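You operate a simulated robot arm through the tools that you are given. There is no shell and no other tool.

The job below is to be done with a simulated two-armed robot. You get a single attempt, and the scene is never put back.

JOB
Candle turntable cup 2's egg and put it in the short white rack.
Fine: white turntable; the rack's free cup; lamp off, grey knob back at 1, no egg damaged, the others left in their cups. Set down upright: what you pick out.

It is judged by the outcome, as a careful person would: the job done as asked, and still so three seconds after it is handed in. It fails if anything else is knocked over, pushed out of place, dropped, spilled or broken.

ROBOT AND FRAMES
Two 7-joint arms with fingered hands on one trunk that stands fixed in place. Base frame: the origin is at the foot of the trunk, x ahead of it, y to its left, z up; the work surface is at about z = 0.8. Readings come in m, rad, newtons and seconds.
The left shoulder is at [0.07, 0.162, 1.221], the right one opposite. With the tool pointing down near the work surface each hand reaches from about 0.28 to 0.8 m from the base axis, measured 20 degrees to its own side. Payload 4 kg a hand.
The TCP of each hand is the grasp point between the finger pads, 0.026 m short of the fingertips. In the tool frame z runs along the fingers and y along their closing line. The gripper opens to 0.132 m. The gripper's body begins 0.073 m behind the TCP. The gripper is a hand of 4 fingers: y runs from the thumb to the fingers, the wrist lies at [0, 0, -0.224] in the tool frame, and closing takes about 1.5 s.
Orientation is that of the tool frame in the base frame, as a unit quaternion [w, x, y, z]. With the fingers straight down and closing along the base's y, the tool's x points along the base's -x, its y along +y and its z along -z.

CONTROLS
- The arms move only by the tool drive_tool. It takes "left_series", "right_series" or both (then of equal length, played together; a hand with none holds still); each is a list of rows, each a list of 3 entries, a list of its own where there are three numbers: the shift along the tool's x, y, z in m, then the turn, a rotation vector about the tool's x, y, z in rad, then the closure in counts, from 0 (fully open) to 255 (shut). In form: [[[x, y, z], [wx, wy, wz], claw], ...]. A call has 1 to 20 rows; each row shifts and turns the commanded pose from where the row before left it, along the tool's axes as they then stand. Each row takes 0.2 s and may step no farther than 0.05 m and 0.15 rad from the row before; otherwise, or with a gripper value out of range, the whole call is refused. A pose out of reach is approached as far as the arm can. The call stops where the force on the tool passes 40 N (or 10 N more than at its start, if that is more) or the arm is blocked; 0.2 s more then pass. The fingers move at their own pace (about 0.045 m/s each) and stop on an object; they squeeze with about 21 N. The grip force told is the motor's: it shows also when the fingers shut on nothing. Time passes only in rows, and 0.2 s behind the last, so rows that do not move let the fingers close. It gives the time, the measured TCP pose, the force on the tool (base axes), the opening and the grip force at its end, in the units of the frame above (readings bear some noise), with the torque about the TCP (base axes, N m) and any sound that the robot's microphone picked up, and new pictures: "show" is both (left out), scene, wrist or none (wrist: the cameras of the hands that moved).
- Cameras (640 x 400 px; columns grow to the right, rows downward): "scene" is now at [0.1218, 0.0545, 1.4532]; the picture's right is [0.63, -0.78, 0.00], its down [-0.42, -0.34, -0.84] and it looks along [0.66, 0.53, -0.54] (base axes); focal length 338 px, centre (320, 200). "left" rides on the left gripper at [-0.073, 0.006, -0.094] in its tool frame; the picture's right is [-0.08, -1.00, 0.00], its down [0.79, -0.06, -0.62] and it looks along [0.61, -0.05, 0.79] (tool axes); focal length 230 px, centre (320, 200). "right" rides on the right gripper at [0.073, 0.006, -0.094] in its tool frame; the picture's right is [-0.08, 1.00, 0.00], its down [-0.79, -0.06, -0.62] and it looks along [-0.61, -0.05, 0.79] (tool axes); focal length 230 px, centre (320, 200). There is no depth. A picture from a camera that has moved, and an enlarged one, comes with that camera's place and axes in the base frame and with its lens.
- raise_lower(by): slides the trunk up (or, below 0, down) by that many m; the arms and the scene camera ride with it, the base frame stays. It gives what a move gives, with no picture.
- preshape(shape, hand): the hand has 4 fingers and takes this shape, open, in about a second: jaw (thumb against the fingers, like two jaws); tri (thumb and two fingers); tip (a fingertip pinch); poke (one finger out to press); point (the index stretched); flat (the hand flat); cup (the hand cupped); fist (a fist). The gripper value then closes the fingers along that shape, each until it touches; the sizes above hold for jaw. It gives what a move gives, with no picture.
- head_to(pan, tilt): turns the head with the scene camera to pan (to the left, within 1.501 rad either way) and tilt (down, from -0.506 to 1.204), counted from straight ahead of the robot. It gives what a move gives, and a new picture of the scene camera.
- close_up(camera, box): a new picture of the part [left, top, right, bottom] of that camera's present view, enlarged. It takes no simulated time.
- hand_in(): hands the job in; it is judged then, once.

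Nothing tells you positions but the pictures and the camera data. Unless the task says otherwise, let go and move clear before handing in.

The tools are called after "Request:" by a JSON object that holds its "fn" and its "kwargs". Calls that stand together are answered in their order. drive_tool: Moves the arms, as the interface text tells. Its arguments: {"type":"object","properties":{"left_series":{"type":"array","items":{"type":"array"}},"right_series":{"type":"array","items":{"type":"array"}},"show":{"type":"string","enum":["both","scene","wrist","none"]}},"required":[]} The other tools are called the same way: raise_lower (by) slides the trunk up or down; preshape (shape, hand) gives the hand a shape; head_to (pan, tilt) turns the head that bears the scene camera; close_up (camera, box) takes an enlarged picture of a part of a camera's view; hand_in () hands the job in.

At the start:

```text
clock: 0.0
left_tool_pos: [0.3169, 0.4603, 1.1971]
left_ee_rot: [0.0, 0.0, 1.0, 0.0]
left_contact_force: [-0.3, 0.5, 0.3]
left_wrist_torque: [0.01, -0.02, -0.01]
left_gripper_width: 0.132
left_finger_force: 0.1
left_shape: jaw
right_tool_pos: [0.557, 0.0327, 1.0926]
right_ee_rot: [0.0, 0.001, 1.0, 0.0]
right_contact_force: [-0.6, 0.6, -0.5]
right_wrist_torque: [0.0, -0.02, -0.01]
right_gripper_width: 0.1321
right_finger_force: 0.1
right_shape: jaw
trunk travel left (down, up): [-0.7, 0.24]
head pan, tilt: [0.679, 0.567]
```

scene: 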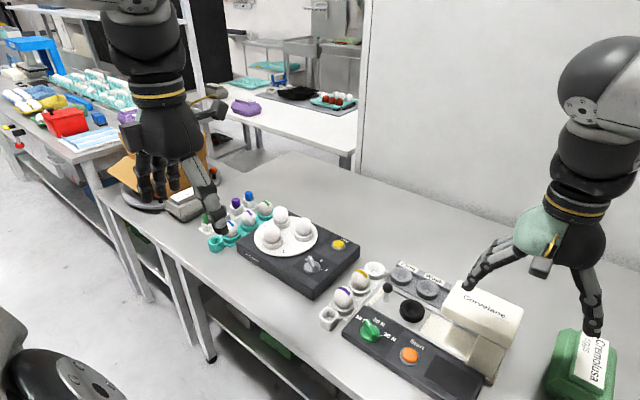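
right: 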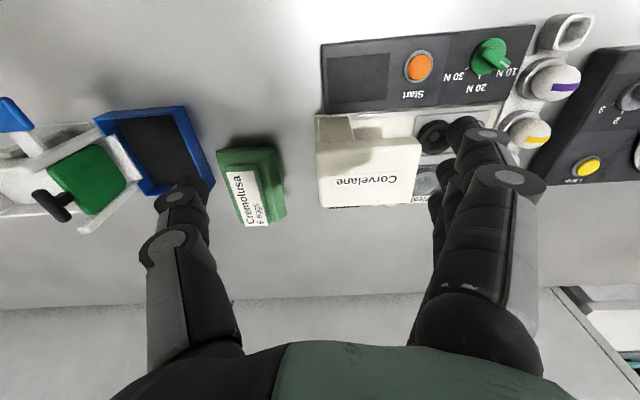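
left: 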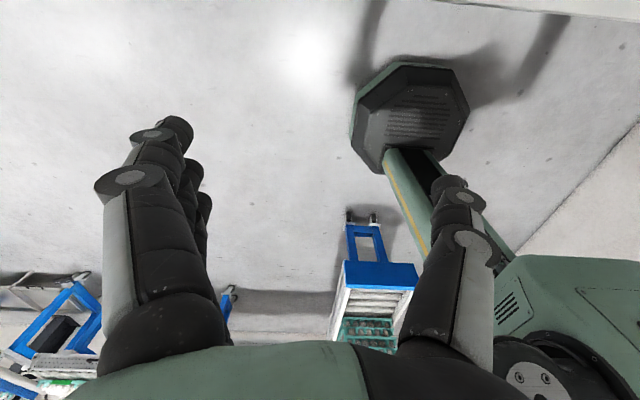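

I see a bench with a black box bearing a white turntable with eggs, a grey knob and a yellow button, a white rack beside it and a force tester. I'll look closer before moving anything.

Request:
{"fn": "close_up", "kwargs": {"camera": "scene", "box": [200, 180, 380, 300]}}

Request:
{"fn": "close_up", "kwargs": {"camera": "scene", "box": [310, 240, 530, 400]}}

Request:
{"fn": "close_up", "kwargs": {"camera": "right", "box": [420, 0, 640, 200]}}

```text
3.33 times, centred on (290, 240) of scene
camera zoom: at [0.1218, 0.0545, 1.4532], right [0.63, -0.78, 0.0], down [-0.42, -0.34, -0.84], along [0.66, 0.53, -0.54], focal length 1126 px, centre (420, 67)
```

zoom: 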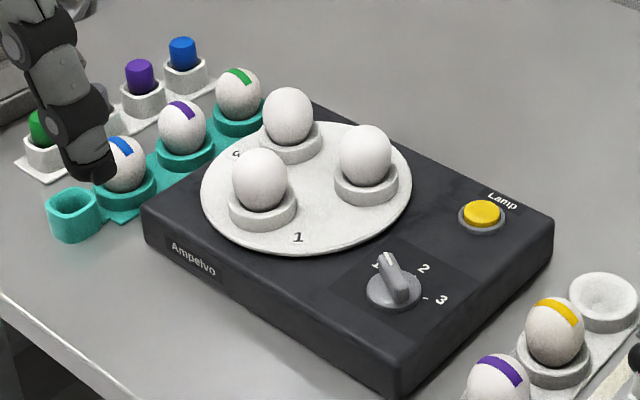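

```text
2.50 times, centred on (420, 320) of scene
camera zoom: at [0.1218, 0.0545, 1.4532], right [0.63, -0.78, 0.0], down [-0.42, -0.34, -0.84], along [0.66, 0.53, -0.54], focal length 844 px, centre (70, -100)
```

zoom: 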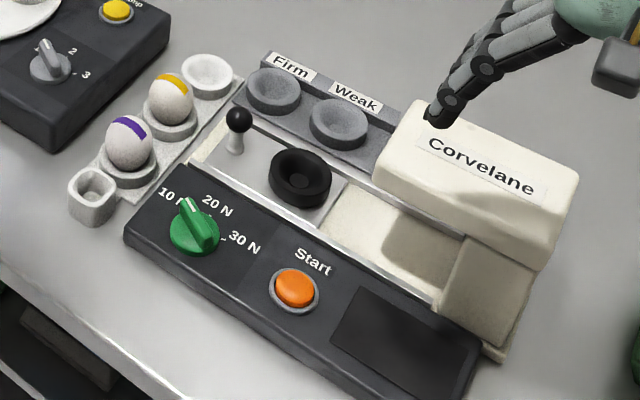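

```text
2.00 times, centred on (530, 100) of right
camera zoom: at [0.4847, 0.0393, 1.1861], right [0.08, 1.0, 0.0], down [0.79, -0.06, 0.62], along [0.61, -0.05, -0.79], focal length 460 px, centre (-100, 400)
```

zoom: 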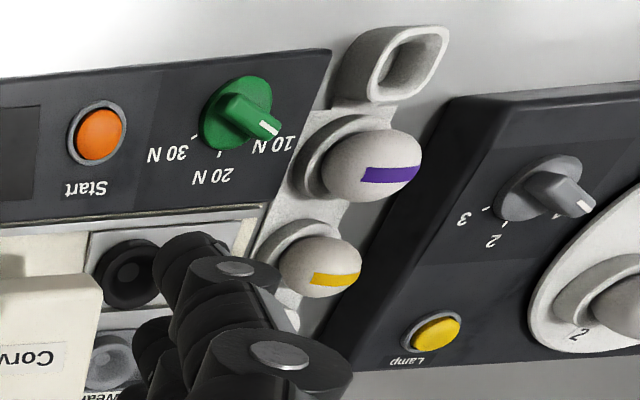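

The grey knob points at 1. I put the knob at about (0.58, 0.45), the lamp button at (0.69, 0.45), the turntable centre at (0.63, 0.58) and the rack's free round cup at (0.71, 0.35). I'll take finer close-ups to sharpen these positions.

Request:
{"fn": "close_up", "kwargs": {"camera": "scene", "box": [295, 235, 359, 275]}}

Request:
{"fn": "close_up", "kwargs": {"camera": "scene", "box": [250, 200, 330, 250]}}

Request:
{"fn": "close_up", "kwargs": {"camera": "scene", "box": [315, 250, 411, 310]}}

Request:
{"fn": "close_up", "kwargs": {"camera": "right", "box": [544, 40, 640, 200]}}

```text
10.00 times, centred on (327, 255) of scene
camera zoom: at [0.1218, 0.0545, 1.4532], right [0.63, -0.78, 0.0], down [-0.42, -0.34, -0.84], along [0.66, 0.53, -0.54], focal length 3377 px, centre (250, -350)
```

zoom: 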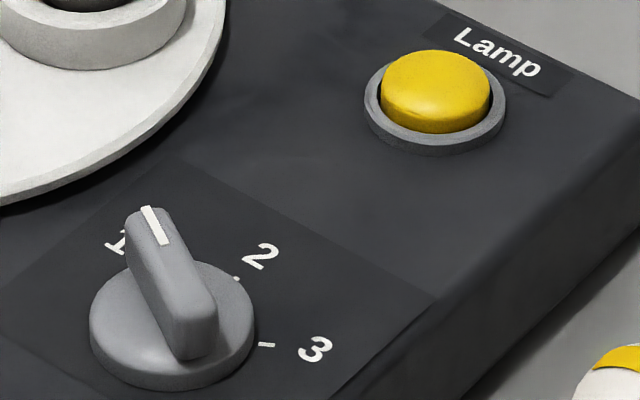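

```text
8.00 times, centred on (290, 225) of scene
camera zoom: at [0.1218, 0.0545, 1.4532], right [0.63, -0.78, 0.0], down [-0.42, -0.34, -0.84], along [0.66, 0.53, -0.54], focal length 2701 px, centre (560, 0)
```

zoom: 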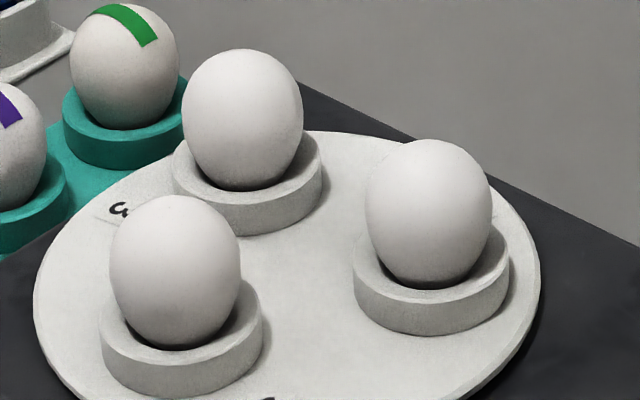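

```text
6.67 times, centred on (363, 280) of scene
camera zoom: at [0.1218, 0.0545, 1.4532], right [0.63, -0.78, 0.0], down [-0.42, -0.34, -0.84], along [0.66, 0.53, -0.54], focal length 2251 px, centre (33, -333)
```

zoom: 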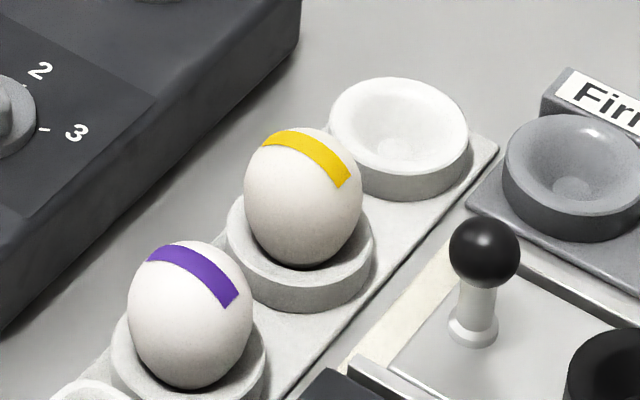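

```text
2.50 times, centred on (592, 120) of right
camera zoom: at [0.4847, 0.0393, 1.1861], right [0.08, 1.0, 0.0], down [0.79, -0.06, 0.62], along [0.61, -0.05, -0.79], focal length 575 px, centre (-360, 400)
```

zoom: 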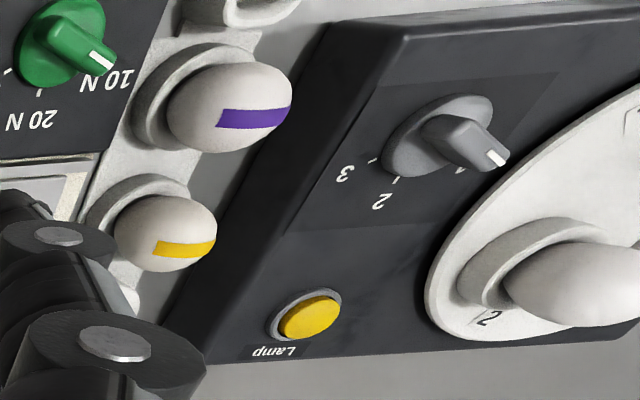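

The knob sits at about (0.597, 0.462), with its disc top near z 0.855 and its ridge pointing about 58° from +x towards +y. I'll bring the left hand over it at a safe height and yaw it so the jaw closes across the ridge.

Request:
{"fn": "drive_tool", "kwargs": {"left_series": [[[-0.04, 0, 0.028], [0, 0, 0], 0], [[-0.04, 0, 0.028], [0, 0, 0], 0], [[-0.04, 0, 0.028], [0, 0, 0], 0], [[-0.04, 0, 0.028], [0, 0, 0], 0], [[-0.04, 0, 0.028], [0, 0, 0], 0], [[-0.04, 0, 0.028], [0, 0, 0], 0], [[-0.04, 0, 0.028], [0, 0, 0], 0], [[0, 0, 0], [0, 0, -0.145], 0], [[0, 0, 0], [0, 0, -0.145], 0], [[0, 0, 0], [0, 0, -0.145], 0], [[0, 0, 0], [0, 0, -0.145], 0], [[0, 0, 0], [0, 0, -0.145], 0], [[0, 0, 0], [0, 0, -0.145], 0], [[0, 0, 0], [0, 0, -0.145], 0], [[0, 0, 0], [0, 0, 0], 0]], "show": "both"}}

```text
clock: 3.2
left_tool_pos: [0.5974, 0.4592, 1.0018]
left_ee_rot: [0.001, -0.487, 0.874, 0.001]
left_contact_force: [0.7, 0.2, -0.5]
left_wrist_torque: [-0.01, 0.01, 0.0]
left_gripper_width: 0.1318
left_finger_force: 0.1
left_shape: jaw
right_tool_pos: [0.5576, 0.0328, 1.0927]
right_ee_rot: [0.0, 0.0, 1.0, 0.0]
right_contact_force: [-0.9, 0.1, 0.7]
right_wrist_torque: [0.01, 0.01, -0.01]
right_gripper_width: 0.1316
right_finger_force: 0.0
right_shape: jaw
trunk travel left (down, up): [-0.7, 0.24]
head pan, tilt: [0.679, 0.567]
camera scene: at [0.1221, 0.0546, 1.4532], right [0.63, -0.78, 0.0], down [-0.42, -0.34, -0.84], along [0.66, 0.53, -0.54], focal length 338 px, centre (320, 200)
camera left: at [0.6306, 0.5255, 1.0956], right [0.89, -0.46, 0.0], down [-0.36, -0.7, 0.62], along [-0.28, -0.55, -0.79], focal length 230 px, centre (320, 200)
```

scene: 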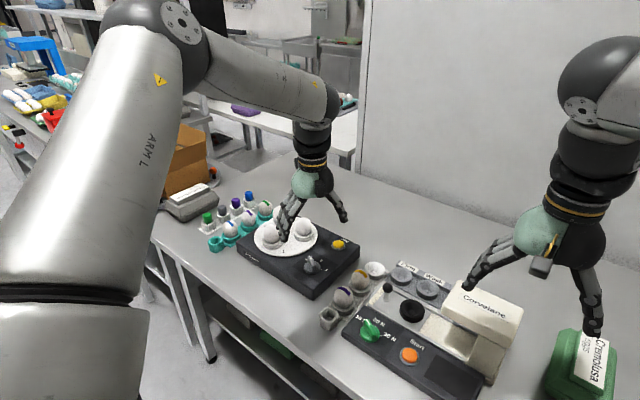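
left: 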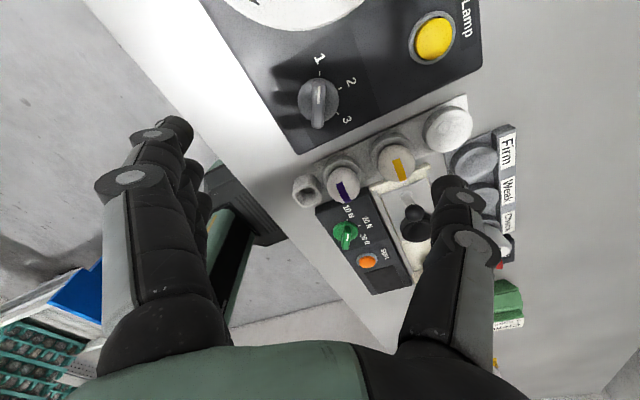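

The left hand hovers above the knob with its jaw roughly across the ridge. I'll zoom the wrist view to fix the knob's centre and the ridge direction.

Request:
{"fn": "close_up", "kwargs": {"camera": "left", "box": [240, 40, 400, 140]}}

Request:
{"fn": "close_up", "kwargs": {"camera": "left", "box": [200, 0, 520, 200]}}

```text
4.00 times, centred on (320, 90) of left
camera zoom: at [0.6306, 0.5255, 1.0956], right [0.89, -0.46, 0.0], down [-0.36, -0.7, 0.62], along [-0.28, -0.55, -0.79], focal length 920 px, centre (320, 640)
```

zoom: 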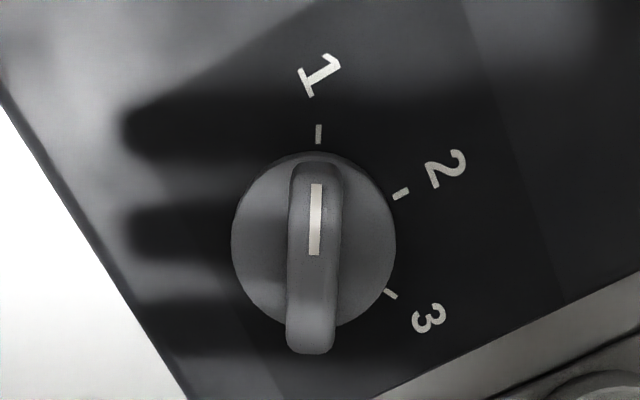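

```text
2.00 times, centred on (360, 100) of left
camera zoom: at [0.6306, 0.5255, 1.0956], right [0.89, -0.46, 0.0], down [-0.36, -0.7, 0.62], along [-0.28, -0.55, -0.79], focal length 460 px, centre (240, 400)
```

zoom: 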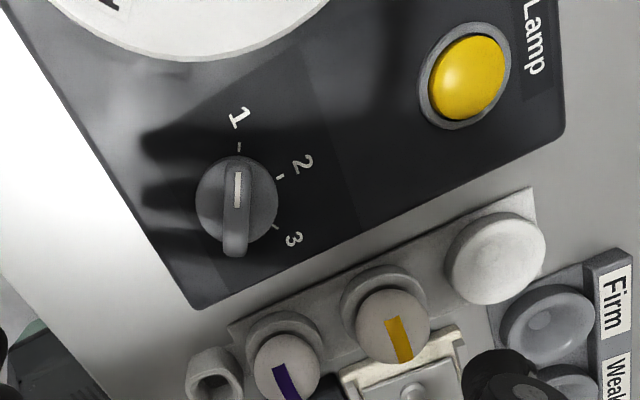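

The knob centre comes out near (0.600, 0.468), with the ridge at about 60°. I'll shift over it, fix the yaw, partly close the fingers and go down to just above the ridge to check alignment.

Request:
{"fn": "drive_tool", "kwargs": {"left_series": [[[-0.0089, 0.0024, 0.0], [0, 0, -0.04], 120], [[0, 0, 0.03], [0, 0, 0], 120], [[0, 0, 0.03], [0, 0, 0], 120], [[0, 0, 0.025], [0, 0, 0], 120], [[0, 0, 0], [0, 0, 0], 120], [[0, 0, 0], [0, 0, 0], 120]], "show": "both"}}

```text
clock: 4.6
left_tool_pos: [0.6006, 0.4679, 0.9159]
left_ee_rot: [0.001, -0.504, 0.864, 0.0]
left_contact_force: [0.1, 0.3, 0.4]
left_wrist_torque: [0.02, -0.02, 0.02]
left_gripper_width: 0.0704
left_finger_force: 0.1
left_shape: jaw
right_tool_pos: [0.557, 0.0334, 1.0925]
right_ee_rot: [0.001, 0.0, 1.0, 0.0]
right_contact_force: [-0.4, 0.5, -0.9]
right_wrist_torque: [0.0, 0.02, -0.01]
right_gripper_width: 0.1319
right_finger_force: 0.1
right_shape: jaw
trunk travel left (down, up): [-0.7, 0.24]
head pan, tilt: [0.679, 0.567]
camera scene: at [0.1219, 0.0545, 1.4532], right [0.63, -0.78, 0.0], down [-0.42, -0.34, -0.84], along [0.66, 0.53, -0.54], focal length 338 px, centre (320, 200)
camera left: at [0.6327, 0.535, 1.0105], right [0.91, -0.42, 0.0], down [-0.33, -0.71, 0.62], along [-0.26, -0.56, -0.79], focal length 230 px, centre (320, 200)
```

scene: 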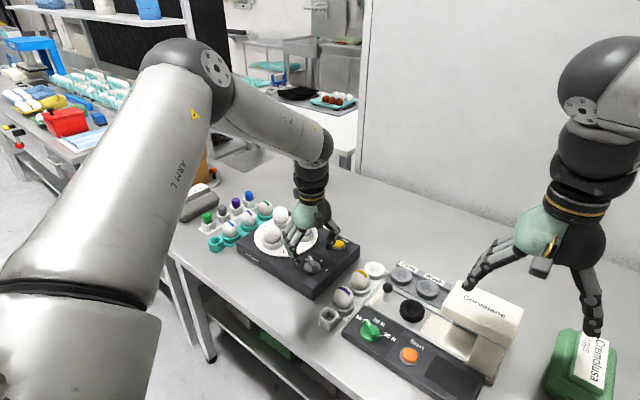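
left: 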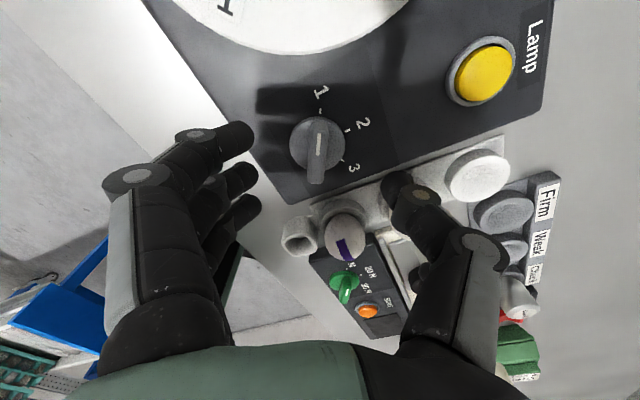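

Request:
{"fn": "close_up", "kwargs": {"camera": "scene", "box": [240, 180, 368, 290]}}

Request:
{"fn": "close_up", "kwargs": {"camera": "left", "box": [240, 80, 400, 200]}}

```text
3.64 times, centred on (304, 235) of scene
camera zoom: at [0.1219, 0.0545, 1.4532], right [0.63, -0.78, 0.0], down [-0.42, -0.34, -0.84], along [0.66, 0.53, -0.54], focal length 1228 px, centre (378, 73)
```

zoom: 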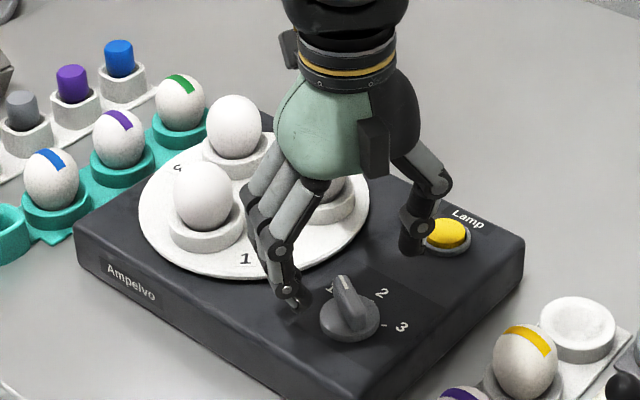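

```text
3.33 times, centred on (320, 140) of left
camera zoom: at [0.6327, 0.535, 1.0105], right [0.91, -0.42, 0.0], down [-0.33, -0.71, 0.62], along [-0.26, -0.56, -0.79], focal length 767 px, centre (320, 400)
```

zoom: 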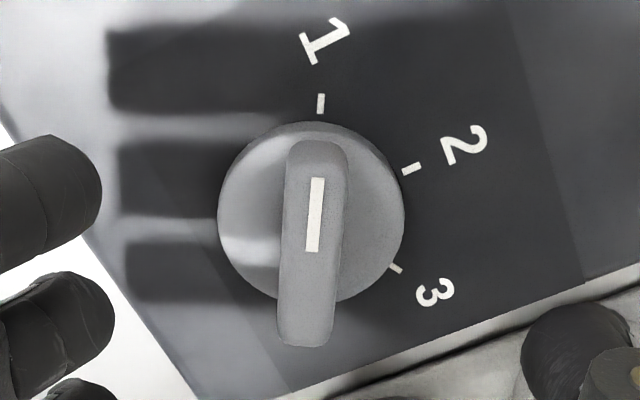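

The TCP is centred on the knob. I'll descend so the fingertips straddle the ridge, then close.

Request:
{"fn": "drive_tool", "kwargs": {"left_series": [[[-0.001, 0, 0.02], [0, 0, 0], 120], [[0, 0, 0.016], [0, 0, 0], 120], [[0, 0, 0], [0, 0, 0], 120]], "show": "wrist"}}

```text
clock: 5.4
left_tool_pos: [0.601, 0.4695, 0.878]
left_ee_rot: [0.0, -0.504, 0.863, 0.0]
left_contact_force: [-0.3, 0.2, 0.1]
left_wrist_torque: [0.03, 0.0, 0.03]
left_gripper_width: 0.0707
left_finger_force: 0.1
left_shape: jaw
right_tool_pos: [0.557, 0.0348, 1.0933]
right_ee_rot: [0.0, -0.001, 1.0, 0.0]
right_contact_force: [-0.9, -0.1, -0.3]
right_wrist_torque: [-0.03, 0.01, 0.01]
right_gripper_width: 0.132
right_finger_force: 0.0
right_shape: jaw
trunk travel left (down, up): [-0.7, 0.24]
head pan, tilt: [0.679, 0.567]
camera left: at [0.6315, 0.5357, 0.9733], right [0.91, -0.42, 0.0], down [-0.33, -0.71, 0.62], along [-0.26, -0.56, -0.79], focal length 230 px, centre (320, 200)
```

left: 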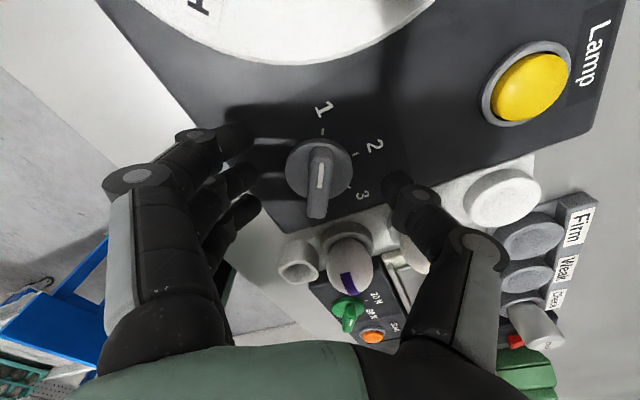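

Request:
{"fn": "drive_tool", "kwargs": {"left_series": [[[0, 0, 0], [0, 0, 0], 180], [[0, 0, 0], [0, 0, 0], 220], [[0, 0, 0], [0, 0, 0], 255], [[0, 0, 0], [0, 0, 0], 255], [[0, 0, 0], [0, 0, 0], 255], [[0, 0, 0], [0, 0, 0], 255]], "show": "both"}}

```text
clock: 6.8
left_tool_pos: [0.6002, 0.4688, 0.8791]
left_ee_rot: [-0.001, -0.504, 0.864, 0.001]
left_contact_force: [-1.3, -0.6, 1.0]
left_wrist_torque: [-0.07, -0.07, 0.01]
left_gripper_width: 0.0159
left_finger_force: 20.9
left_shape: jaw
right_tool_pos: [0.5581, 0.0329, 1.0923]
right_ee_rot: [0.0, 0.0, 1.0, 0.0]
right_contact_force: [-0.7, -0.8, -0.1]
right_wrist_torque: [-0.01, 0.01, 0.0]
right_gripper_width: 0.1315
right_finger_force: 0.2
right_shape: jaw
trunk travel left (down, up): [-0.7, 0.24]
head pan, tilt: [0.679, 0.567]
camera scene: at [0.1217, 0.0544, 1.4532], right [0.63, -0.78, 0.0], down [-0.42, -0.34, -0.84], along [0.66, 0.53, -0.54], focal length 338 px, centre (320, 200)
camera left: at [0.6316, 0.5356, 0.9734], right [0.91, -0.42, 0.0], down [-0.33, -0.71, 0.62], along [-0.26, -0.56, -0.79], focal length 230 px, centre (320, 200)
```

scene: 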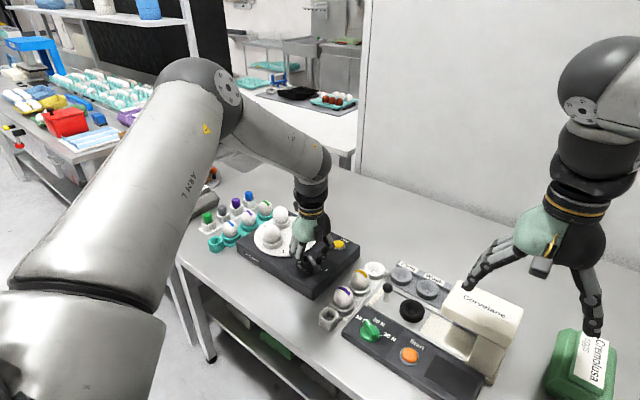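
left: 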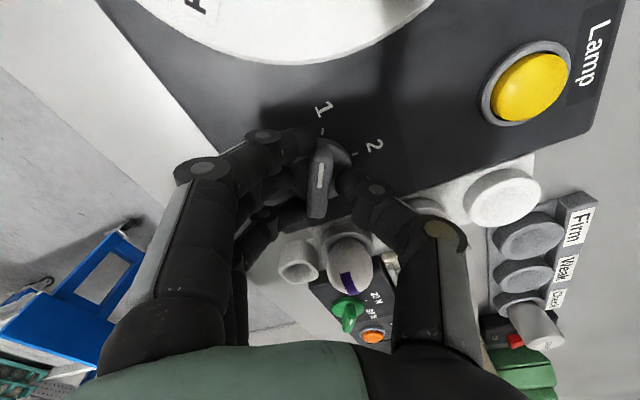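

The ridge is gripped. I'll turn it clockwise toward 2, half way first, and watch the torque.

Request:
{"fn": "drive_tool", "kwargs": {"left_series": [[[0, 0, 0], [0, 0, 0.105], 255], [[0, 0, 0], [0, 0, 0.105], 255], [[0, 0, 0], [0, 0, 0.105], 255], [[0, 0, 0], [0, 0, 0.105], 255], [[0, 0, 0], [0, 0, 0.105], 255]], "show": "both"}}

```text
clock: 8.0
left_tool_pos: [0.6003, 0.4692, 0.8795]
left_ee_rot: [-0.001, -0.26, 0.966, -0.001]
left_contact_force: [-1.4, -7.5, -4.0]
left_wrist_torque: [-0.35, -0.05, 0.04]
left_gripper_width: 0.015
left_finger_force: 21.2
left_shape: jaw
right_tool_pos: [0.5583, 0.0322, 1.0917]
right_ee_rot: [0.0, 0.0, 1.0, 0.0]
right_contact_force: [-0.3, 0.5, -0.1]
right_wrist_torque: [-0.02, -0.02, -0.01]
right_gripper_width: 0.1318
right_finger_force: 0.1
right_shape: jaw
trunk travel left (down, up): [-0.7, 0.24]
head pan, tilt: [0.679, 0.567]
camera scene: at [0.1224, 0.0535, 1.4532], right [0.63, -0.78, 0.0], down [-0.42, -0.34, -0.84], along [0.66, 0.53, -0.54], focal length 338 px, centre (320, 200)
camera left: at [0.661, 0.5108, 0.9735], right [0.57, -0.82, 0.0], down [-0.65, -0.45, 0.62], along [-0.51, -0.35, -0.79], focal length 230 px, centre (320, 200)
```

scene: 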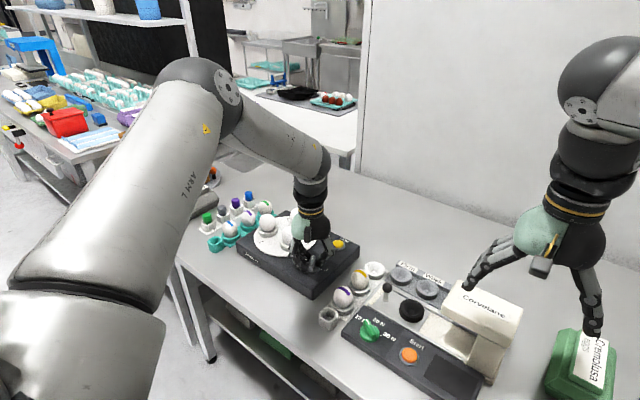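
left: 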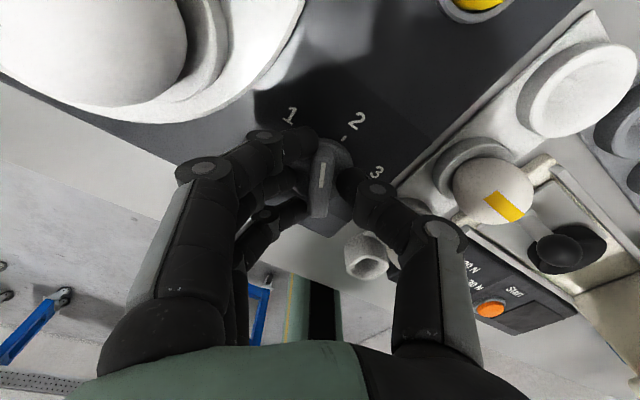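

The turntable turns together with the knob. I need to check the clearance between the hand and the eggs before going on.

Request:
{"fn": "close_up", "kwargs": {"camera": "scene", "box": [230, 170, 374, 290]}}

Request:
{"fn": "close_up", "kwargs": {"camera": "left", "box": [0, 0, 400, 250]}}

```text
3.33 times, centred on (302, 230) of scene
camera zoom: at [0.1224, 0.0535, 1.4532], right [0.63, -0.78, 0.0], down [-0.42, -0.34, -0.84], along [0.66, 0.53, -0.54], focal length 1126 px, centre (380, 100)
```

zoom: 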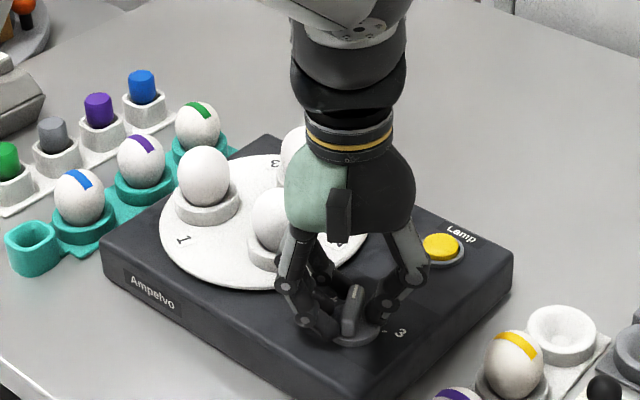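

```text
1.60 times, centred on (200, 125) of left
camera zoom: at [0.661, 0.5108, 0.9735], right [0.57, -0.82, 0.0], down [-0.65, -0.45, 0.62], along [-0.51, -0.35, -0.79], focal length 368 px, centre (512, 320)
```

zoom: 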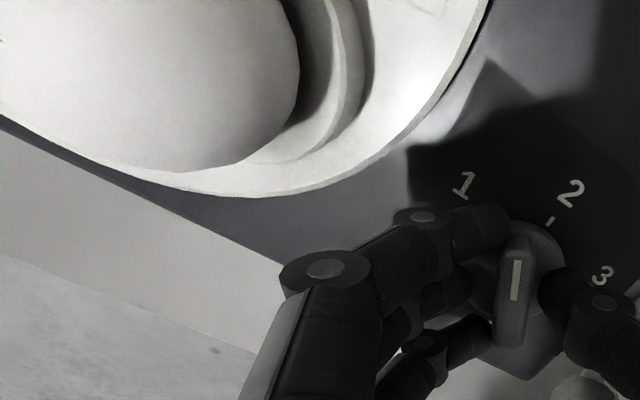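

Egg 2 is passing beside the hand with room to spare, and the turntable turns twice as far as the knob. I'll finish the turn to 2.

Request:
{"fn": "drive_tool", "kwargs": {"left_series": [[[0, 0, 0], [0, 0, 0.105], 255], [[0, 0, 0], [0, 0, 0.105], 255], [[0, 0, 0], [0, 0, 0.105], 255], [[0, 0, 0], [0, 0, 0.105], 255], [[0, 0, 0], [0, 0, 0.105], 255]], "show": "both"}}

Request:
{"fn": "close_up", "kwargs": {"camera": "scene", "box": [230, 170, 374, 290]}}

Request:
{"fn": "close_up", "kwargs": {"camera": "left", "box": [240, 50, 480, 200]}}

```text
clock: 9.2
left_tool_pos: [0.6002, 0.4694, 0.8793]
left_ee_rot: [0.0, -0.002, 1.0, 0.0]
left_contact_force: [-1.0, -7.8, -3.2]
left_wrist_torque: [-0.41, 0.09, 0.04]
left_gripper_width: 0.015
left_finger_force: 20.5
left_shape: jaw
right_tool_pos: [0.5578, 0.0326, 1.092]
right_ee_rot: [0.0, 0.0, 1.0, 0.0]
right_contact_force: [0.4, -1.0, 0.0]
right_wrist_torque: [0.02, -0.01, 0.01]
right_gripper_width: 0.1317
right_finger_force: 0.0
right_shape: jaw
trunk travel left (down, up): [-0.7, 0.24]
head pan, tilt: [0.679, 0.567]
camera scene: at [0.1223, 0.0534, 1.4532], right [0.63, -0.78, 0.0], down [-0.42, -0.34, -0.84], along [0.66, 0.53, -0.54], focal length 338 px, centre (320, 200)
camera left: at [0.6738, 0.475, 0.9738], right [0.08, -1.0, 0.0], down [-0.78, -0.06, 0.62], along [-0.61, -0.05, -0.79], focal length 230 px, centre (320, 200)
```

scene: 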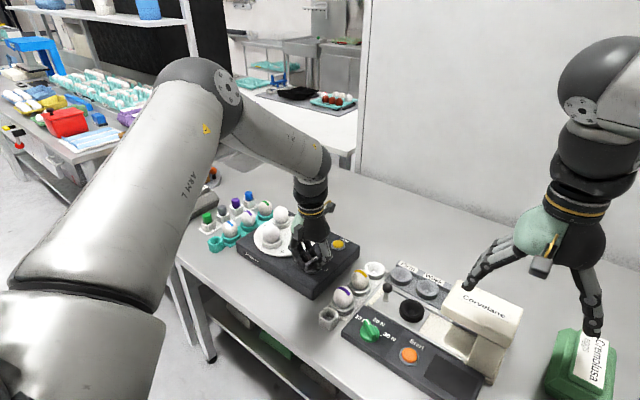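
left: 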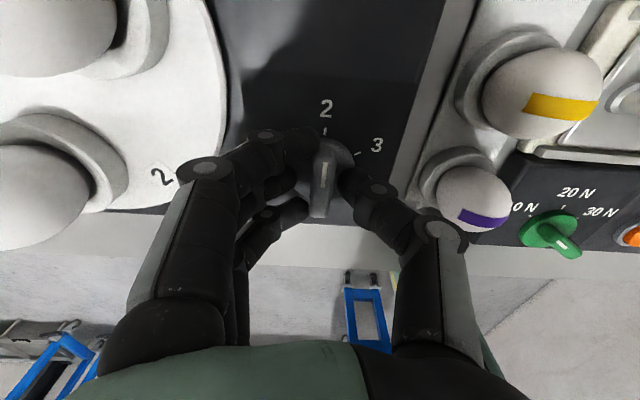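

```text
3.33 times, centred on (302, 230) of scene
camera zoom: at [0.1223, 0.0534, 1.4532], right [0.63, -0.78, 0.0], down [-0.42, -0.34, -0.84], along [0.66, 0.53, -0.54], focal length 1126 px, centre (380, 100)
```

zoom: 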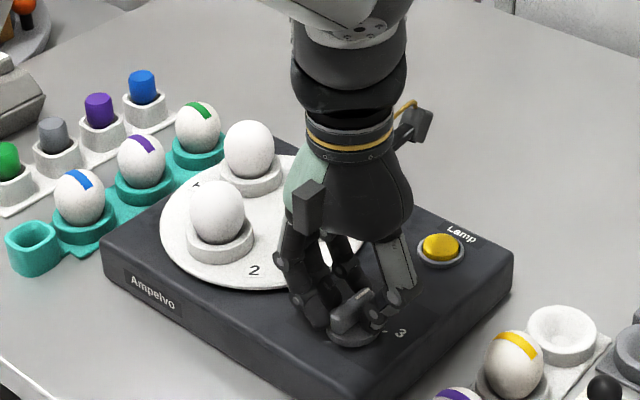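

```text
2.67 times, centred on (360, 125) of left
camera zoom: at [0.6738, 0.475, 0.9738], right [0.08, -1.0, 0.0], down [-0.78, -0.06, 0.62], along [-0.61, -0.05, -0.79], focal length 614 px, centre (213, 400)
```

zoom: 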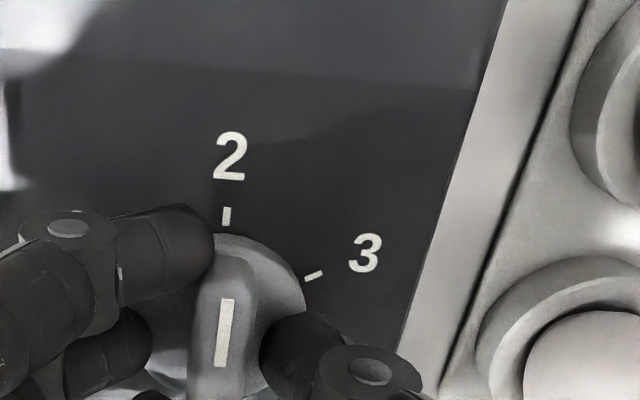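

The knob lines up with 2, and cup 2's egg now sits at the front of the turntable. I'll let go of the knob gently and rise clear.

Request:
{"fn": "drive_tool", "kwargs": {"left_series": [[[0, 0, 0], [0, 0, 0], 200], [[0, 0, 0], [0, 0, 0], 150], [[0, 0, 0], [0, 0, 0], 130], [[0, 0, 0], [0, 0, 0], 130], [[0, 0, 0], [0, 0, 0], 130], [[0, 0, -0.02], [0, 0, 0], 130], [[0, 0, -0.04], [0, 0, 0], 130], [[0, 0, -0.045], [0, 0, 0], 130], [[0, 0, -0.045], [0, 0, 0], 130], [[0, 0, -0.02], [0, 0, 0], 130], [[0, 0, 0], [0, 0, 0], 130]], "show": "both"}}

Request:
{"fn": "close_up", "kwargs": {"camera": "scene", "box": [230, 180, 374, 290]}}

```text
clock: 11.6
left_tool_pos: [0.5999, 0.4705, 1.05]
left_ee_rot: [0.0, -0.002, 1.0, 0.001]
left_contact_force: [0.4, -0.4, -0.7]
left_wrist_torque: [-0.02, 0.04, 0.0]
left_gripper_width: 0.0639
left_finger_force: 0.1
left_shape: jaw
right_tool_pos: [0.5562, 0.0334, 1.0931]
right_ee_rot: [0.0, 0.0, 1.0, 0.0]
right_contact_force: [-0.2, -0.7, 0.5]
right_wrist_torque: [0.03, 0.01, -0.05]
right_gripper_width: 0.1319
right_finger_force: 0.1
right_shape: jaw
trunk travel left (down, up): [-0.7, 0.24]
head pan, tilt: [0.679, 0.567]
camera scene: at [0.1223, 0.0548, 1.4532], right [0.63, -0.78, 0.0], down [-0.42, -0.34, -0.84], along [0.66, 0.53, -0.54], focal length 338 px, centre (320, 200)
camera left: at [0.6745, 0.4767, 1.1444], right [0.08, -1.0, 0.0], down [-0.78, -0.06, 0.62], along [-0.61, -0.05, -0.79], focal length 230 px, centre (320, 200)
```

scene: 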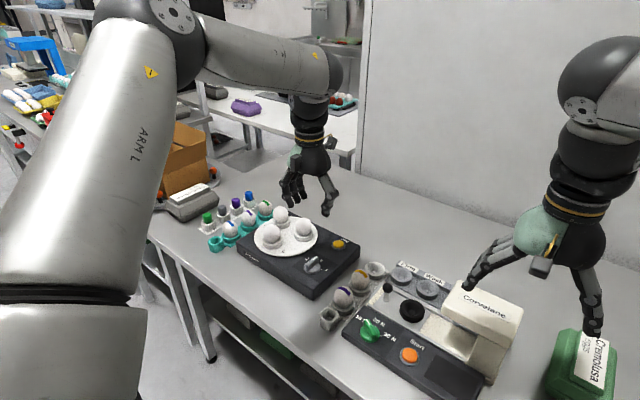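
left: 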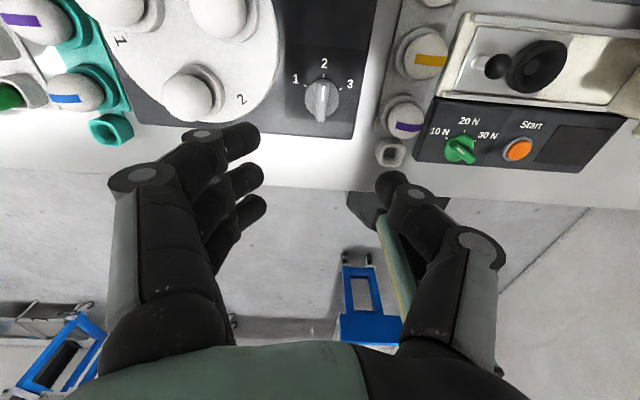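

```text
3.64 times, centred on (302, 235) of scene
camera zoom: at [0.1223, 0.0548, 1.4532], right [0.63, -0.78, 0.0], down [-0.42, -0.34, -0.84], along [0.66, 0.53, -0.54], focal length 1228 px, centre (386, 73)
```

zoom: 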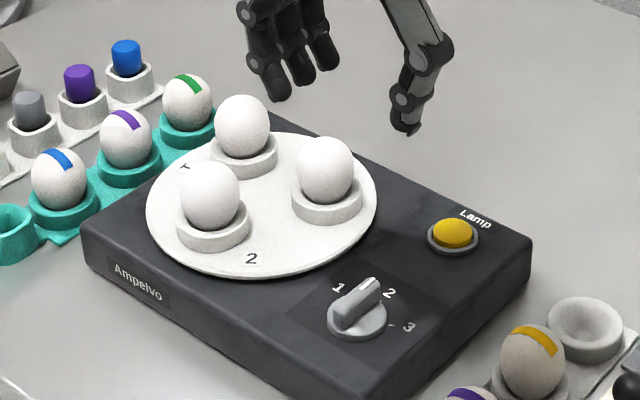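

The knob rests at 2 and cup 2's egg is at the front. Now I'll shape the left hand to poke for the lamp button and look at where its fingertip sits.

Request:
{"fn": "preshape", "kwargs": {"hand": "left", "shape": "poke"}}

Request:
{"fn": "drive_tool", "kwargs": {"left_series": [[[0, 0, 0], [0, 0, 0], 0], [[0, 0, 0], [0, 0, 0], 0]], "show": "both"}}

Request:
{"fn": "close_up", "kwargs": {"camera": "scene", "box": [250, 90, 378, 220]}}

```text
clock: 12.5
left_tool_pos: [0.6017, 0.4701, 1.0504]
left_ee_rot: [0.0, -0.003, 1.0, 0.0]
left_contact_force: [-0.8, -1.1, -1.1]
left_wrist_torque: [-0.01, 0.02, 0.01]
left_gripper_width: 0.0001
left_finger_force: 0.0
left_shape: poke
right_tool_pos: [0.5573, 0.0328, 1.0927]
right_ee_rot: [0.0, -0.001, 1.0, -0.001]
right_contact_force: [-0.5, 0.0, -0.1]
right_wrist_torque: [0.03, 0.02, -0.04]
right_gripper_width: 0.1317
right_finger_force: 0.1
right_shape: jaw
trunk travel left (down, up): [-0.7, 0.24]
head pan, tilt: [0.679, 0.567]
```

```text
clock: 13.1
left_tool_pos: [0.6021, 0.4703, 1.0501]
left_ee_rot: [-0.001, -0.003, 1.0, 0.0]
left_contact_force: [0.0, 0.2, 0.1]
left_wrist_torque: [0.0, -0.03, 0.0]
left_gripper_width: 0.0001
left_finger_force: 0.1
left_shape: poke
right_tool_pos: [0.5576, 0.0338, 1.0927]
right_ee_rot: [0.0, 0.0, 1.0, -0.001]
right_contact_force: [0.1, -0.8, 0.1]
right_wrist_torque: [0.01, 0.01, 0.02]
right_gripper_width: 0.1318
right_finger_force: 0.0
right_shape: jaw
trunk travel left (down, up): [-0.7, 0.24]
head pan, tilt: [0.679, 0.567]
camera scene: at [0.1219, 0.0545, 1.4532], right [0.63, -0.78, 0.0], down [-0.42, -0.34, -0.84], along [0.66, 0.53, -0.54], focal length 338 px, centre (320, 200)
camera left: at [0.6743, 0.4765, 1.1444], right [0.08, -1.0, 0.0], down [-0.78, -0.07, 0.62], along [-0.61, -0.05, -0.79], focal length 230 px, centre (320, 200)
```

scene: 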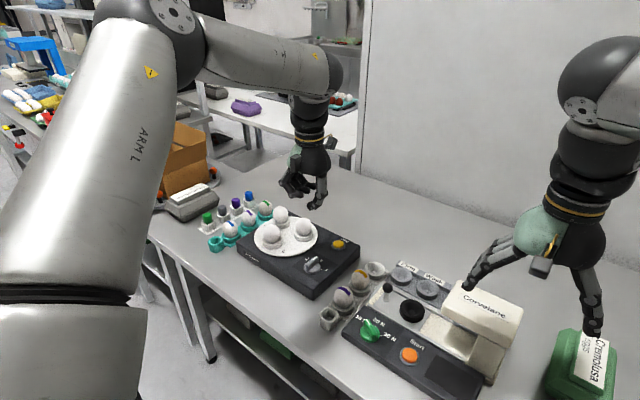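
left: 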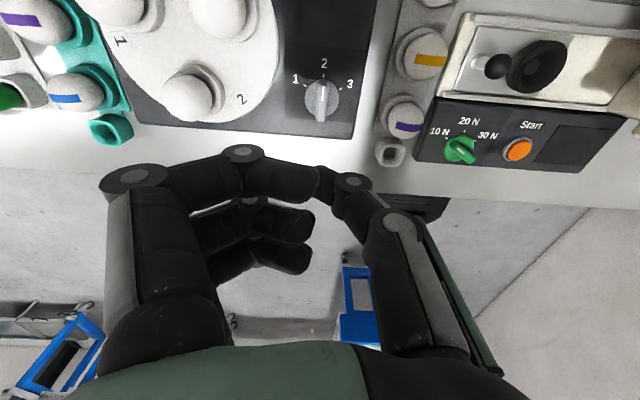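

```text
3.08 times, centred on (314, 155) of scene
camera zoom: at [0.1219, 0.0545, 1.4532], right [0.63, -0.78, 0.0], down [-0.42, -0.34, -0.84], along [0.66, 0.53, -0.54], focal length 1039 px, centre (338, 338)
```

zoom: 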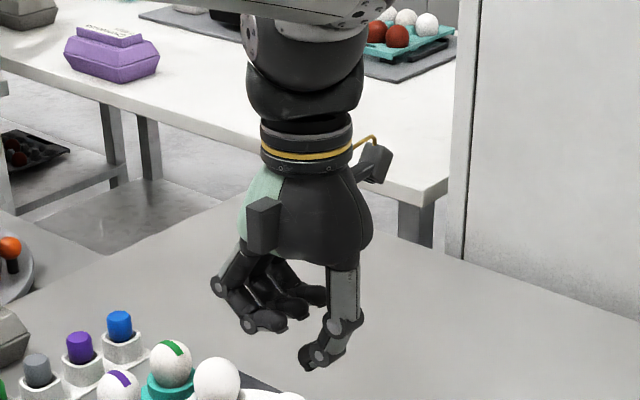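

Request:
{"fn": "preshape", "kwargs": {"hand": "left", "shape": "point"}}

Request:
{"fn": "drive_tool", "kwargs": {"left_series": [[[0, 0, 0], [0, 0, 0], 0]], "show": "wrist"}}

Request:
{"fn": "close_up", "kwargs": {"camera": "scene", "box": [250, 90, 378, 220]}}

```text
clock: 14.0
left_tool_pos: [0.6006, 0.4707, 1.05]
left_ee_rot: [0.0, -0.003, 1.0, 0.0]
left_contact_force: [0.1, -0.3, 0.4]
left_wrist_torque: [-0.02, 0.0, 0.0]
left_gripper_width: 0.1261
left_finger_force: 0.1
left_shape: point
right_tool_pos: [0.5569, 0.0323, 1.0922]
right_ee_rot: [0.0, 0.0, 1.0, -0.001]
right_contact_force: [-0.6, 0.6, -0.8]
right_wrist_torque: [0.02, -0.01, 0.02]
right_gripper_width: 0.1318
right_finger_force: 0.0
right_shape: jaw
trunk travel left (down, up): [-0.7, 0.24]
head pan, tilt: [0.679, 0.567]
```

```text
clock: 14.4
left_tool_pos: [0.6009, 0.4701, 1.0501]
left_ee_rot: [0.0, -0.002, 1.0, 0.0]
left_contact_force: [-0.3, 0.1, 0.5]
left_wrist_torque: [0.03, -0.02, -0.04]
left_gripper_width: 0.126
left_finger_force: 0.1
left_shape: point
right_tool_pos: [0.5578, 0.0353, 1.0925]
right_ee_rot: [0.0, 0.0, 1.0, 0.001]
right_contact_force: [0.3, -0.4, -0.4]
right_wrist_torque: [-0.05, 0.01, 0.0]
right_gripper_width: 0.1319
right_finger_force: 0.0
right_shape: jaw
trunk travel left (down, up): [-0.7, 0.24]
head pan, tilt: [0.679, 0.567]
camera left: at [0.6743, 0.4766, 1.1444], right [0.08, -1.0, 0.0], down [-0.78, -0.07, 0.62], along [-0.61, -0.05, -0.79], focal length 230 px, centre (320, 200)
```

left: 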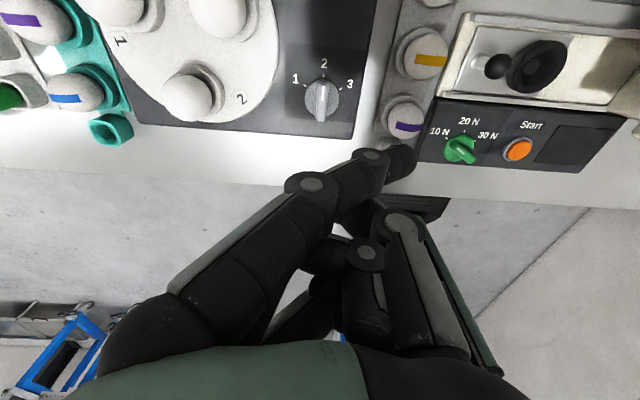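

```text
3.08 times, centred on (314, 155) of scene
camera zoom: at [0.1219, 0.0545, 1.4532], right [0.63, -0.78, 0.0], down [-0.42, -0.34, -0.84], along [0.66, 0.53, -0.54], focal length 1039 px, centre (338, 338)
```

zoom: 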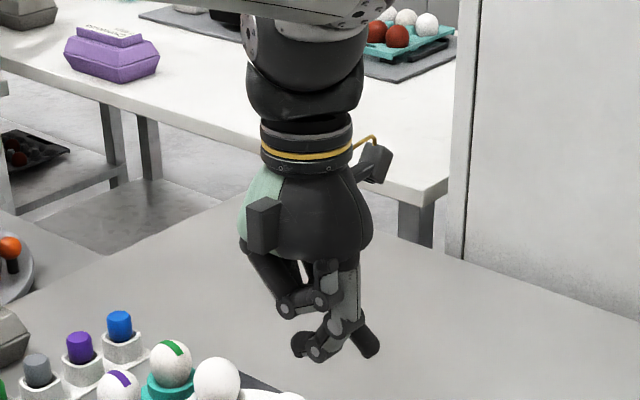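

The poke shape looked better, as its tip sits on the TCP axis. I'll go back to it and look closely at the fingertips.

Request:
{"fn": "preshape", "kwargs": {"hand": "left", "shape": "poke"}}

Request:
{"fn": "close_up", "kwargs": {"camera": "left", "box": [220, 110, 420, 280]}}

Request:
{"fn": "close_up", "kwargs": {"camera": "scene", "box": [270, 150, 350, 220]}}

Request:
{"fn": "close_up", "kwargs": {"camera": "right", "box": [480, 0, 640, 200]}}

```text
clock: 15.3
left_tool_pos: [0.6012, 0.4707, 1.0505]
left_ee_rot: [0.0, -0.003, 1.0, 0.0]
left_contact_force: [-0.2, 0.5, 0.0]
left_wrist_torque: [-0.02, 0.02, 0.01]
left_gripper_width: 0.0001
left_finger_force: 0.0
left_shape: poke
right_tool_pos: [0.558, 0.0329, 1.0923]
right_ee_rot: [0.0, 0.0, 1.0, 0.001]
right_contact_force: [-0.3, 0.2, -1.4]
right_wrist_torque: [-0.02, -0.02, -0.01]
right_gripper_width: 0.1319
right_finger_force: 0.0
right_shape: jaw
trunk travel left (down, up): [-0.7, 0.24]
head pan, tilt: [0.679, 0.567]
```

```text
2.35 times, centred on (320, 195) of left
camera zoom: at [0.6743, 0.4765, 1.1444], right [0.08, -1.0, 0.0], down [-0.78, -0.07, 0.62], along [-0.61, -0.05, -0.79], focal length 541 px, centre (320, 212)
```

zoom: 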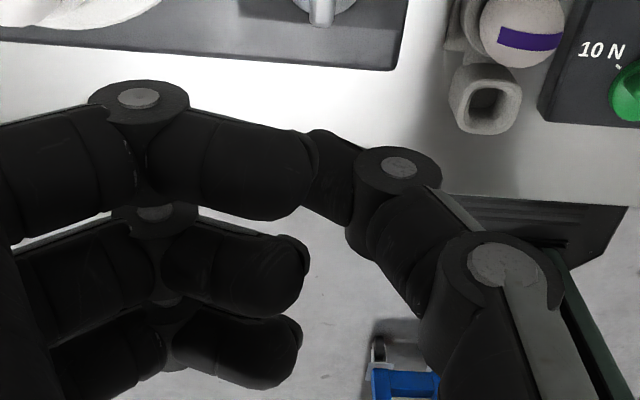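

```text
5.71 times, centred on (310, 185) of scene
camera zoom: at [0.1219, 0.0545, 1.4532], right [0.63, -0.78, 0.0], down [-0.42, -0.34, -0.84], along [0.66, 0.53, -0.54], focal length 1930 px, centre (377, 286)
```

zoom: 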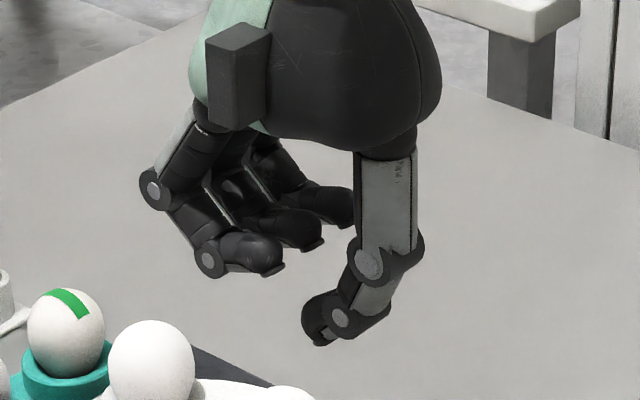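

```text
2.00 times, centred on (560, 100) of right
camera zoom: at [0.4848, 0.0393, 1.1861], right [0.08, 1.0, 0.0], down [0.79, -0.06, 0.62], along [0.61, -0.05, -0.79], focal length 460 px, centre (-160, 400)
```

zoom: 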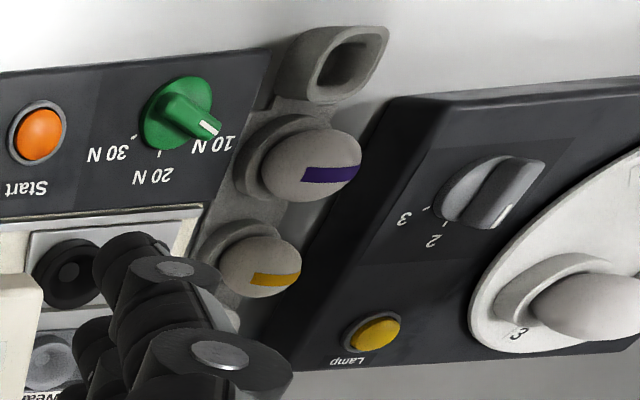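

In the poke shape the thumb tip lies on the TCP axis about 0.026 ahead, with the other fingers well back. I'll move over the lamp button, yaw so the curled fingers stay away from the eggs, and tilt the hand outward a little for reach.

Request:
{"fn": "drive_tool", "kwargs": {"left_series": [[[-0.035, -0.003, 0], [0, 0, 0], 0], [[-0.034, -0.003, 0], [0, 0, 0], 0], [[-0.034, -0.002, 0], [0, 0, 0], 0], [[0, 0, 0], [0, 0, 0.131], 0], [[0, 0, 0], [0, 0, 0.131], 0], [[0, 0, 0], [0, 0, 0.131], 0], [[0, 0, 0], [0, 0, 0.131], 0], [[0, 0, 0], [0, 0, 0.131], 0], [[0, 0, 0], [0, 0, 0.13], 0], [[0, 0, 0], [-0.1097, -0.0399, 0], 0], [[0, 0, 0], [-0.1097, -0.0399, 0], 0], [[0, 0, 0], [-0.1097, -0.0399, 0], 0], [[0, 0, 0], [0, 0, 0], 0]], "show": "both"}}

```text
clock: 18.1
left_tool_pos: [0.5393, 0.4102, 0.9914]
left_ee_rot: [0.117, 0.374, 0.911, 0.13]
left_contact_force: [-0.4, 1.4, 0.0]
left_wrist_torque: [-0.02, 0.01, -0.06]
left_gripper_width: 0.0
left_finger_force: 0.1
left_shape: poke
left hand out of reach, approached as far as the arm can: row 2, 3, 4, 5, 6, 7, 8, 9
right_tool_pos: [0.5584, 0.0331, 1.0925]
right_ee_rot: [0.0, 0.0, 1.0, 0.0]
right_contact_force: [-0.2, 0.5, 0.8]
right_wrist_torque: [-0.01, 0.02, 0.03]
right_gripper_width: 0.1317
right_finger_force: 0.1
right_shape: jaw
trunk travel left (down, up): [-0.7, 0.24]
head pan, tilt: [0.679, 0.567]
camera scene: at [0.1223, 0.0547, 1.4532], right [0.63, -0.78, 0.0], down [-0.42, -0.34, -0.84], along [0.66, 0.53, -0.54], focal length 338 px, centre (320, 200)
camera left: at [0.5646, 0.3484, 1.0905], right [-0.6, -0.74, -0.31], down [-0.78, 0.43, 0.47], along [-0.21, 0.52, -0.83], focal length 230 px, centre (320, 200)
```

scene: 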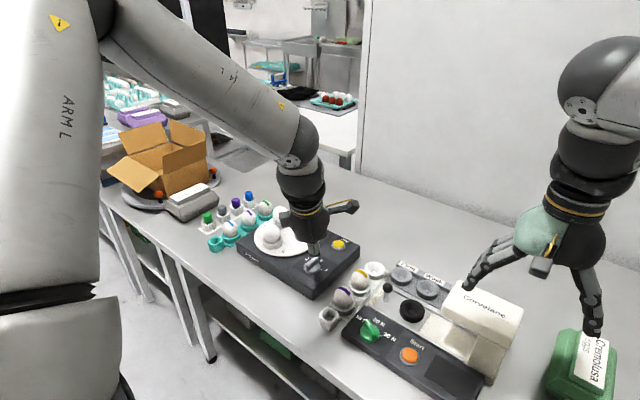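
left: 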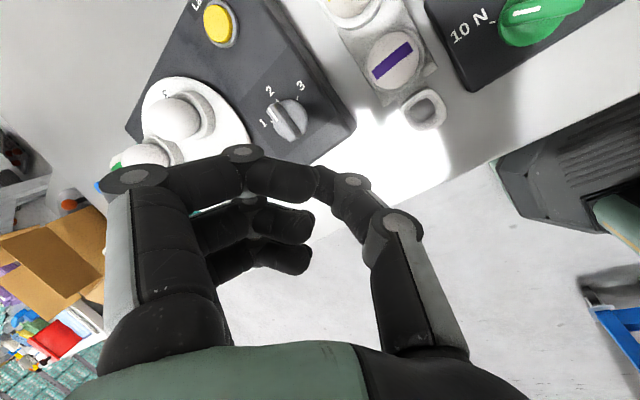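

The arm was reported out of reach during the middle rows and the measured position lags well behind. I'll hold for one row to see what the settled pose is.

Request:
{"fn": "drive_tool", "kwargs": {"left_series": [[[0, 0, 0], [0, 0, 0], 0]], "show": "none"}}

```text
clock: 18.5
left_tool_pos: [0.5386, 0.4105, 0.9921]
left_ee_rot: [0.118, 0.374, 0.911, 0.13]
left_contact_force: [0.1, -0.5, -0.1]
left_wrist_torque: [0.01, 0.01, 0.0]
left_gripper_width: 0.0002
left_finger_force: 0.0
left_shape: poke
right_tool_pos: [0.5576, 0.0332, 1.092]
right_ee_rot: [0.0, -0.001, 1.0, 0.0]
right_contact_force: [0.8, 0.2, -0.3]
right_wrist_torque: [0.01, 0.0, 0.01]
right_gripper_width: 0.1315
right_finger_force: 0.1
right_shape: jaw
trunk travel left (down, up): [-0.7, 0.24]
head pan, tilt: [0.679, 0.567]
```

Request:
{"fn": "close_up", "kwargs": {"camera": "scene", "box": [200, 170, 392, 290]}}

```text
3.33 times, centred on (296, 230) of scene
camera zoom: at [0.1218, 0.0544, 1.4532], right [0.63, -0.78, 0.0], down [-0.42, -0.34, -0.84], along [0.66, 0.53, -0.54], focal length 1126 px, centre (400, 100)
```

zoom: 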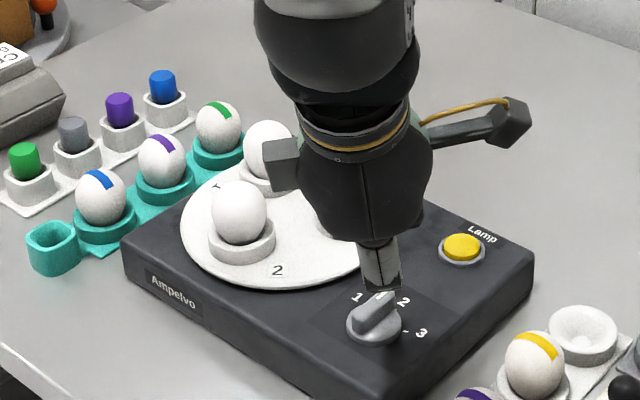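

Nothing has been disturbed. From here, already tilted, the reach should be better; I'll move over the lamp button at low height and watch for out-of-reach reports.

Request:
{"fn": "drive_tool", "kwargs": {"left_series": [[[-0.0139, 0.0249, 0.0231], [0, 0, 0], 0], [[-0.0139, 0.0249, 0.0231], [0, 0, 0], 0], [[-0.0139, 0.0249, 0.0231], [0, 0, 0], 0]], "show": "none"}}

```text
clock: 19.3
left_tool_pos: [0.637, 0.4405, 0.9511]
left_ee_rot: [0.12, 0.371, 0.912, 0.128]
left_contact_force: [-0.8, 0.3, 0.0]
left_wrist_torque: [0.0, 0.0, 0.01]
left_gripper_width: 0.0001
left_finger_force: 0.1
left_shape: poke
right_tool_pos: [0.5593, 0.0341, 1.0919]
right_ee_rot: [-0.001, 0.0, 1.0, 0.0]
right_contact_force: [-0.3, -0.2, -0.1]
right_wrist_torque: [0.01, 0.03, 0.03]
right_gripper_width: 0.1317
right_finger_force: 0.0
right_shape: jaw
trunk travel left (down, up): [-0.7, 0.24]
head pan, tilt: [0.679, 0.567]
```

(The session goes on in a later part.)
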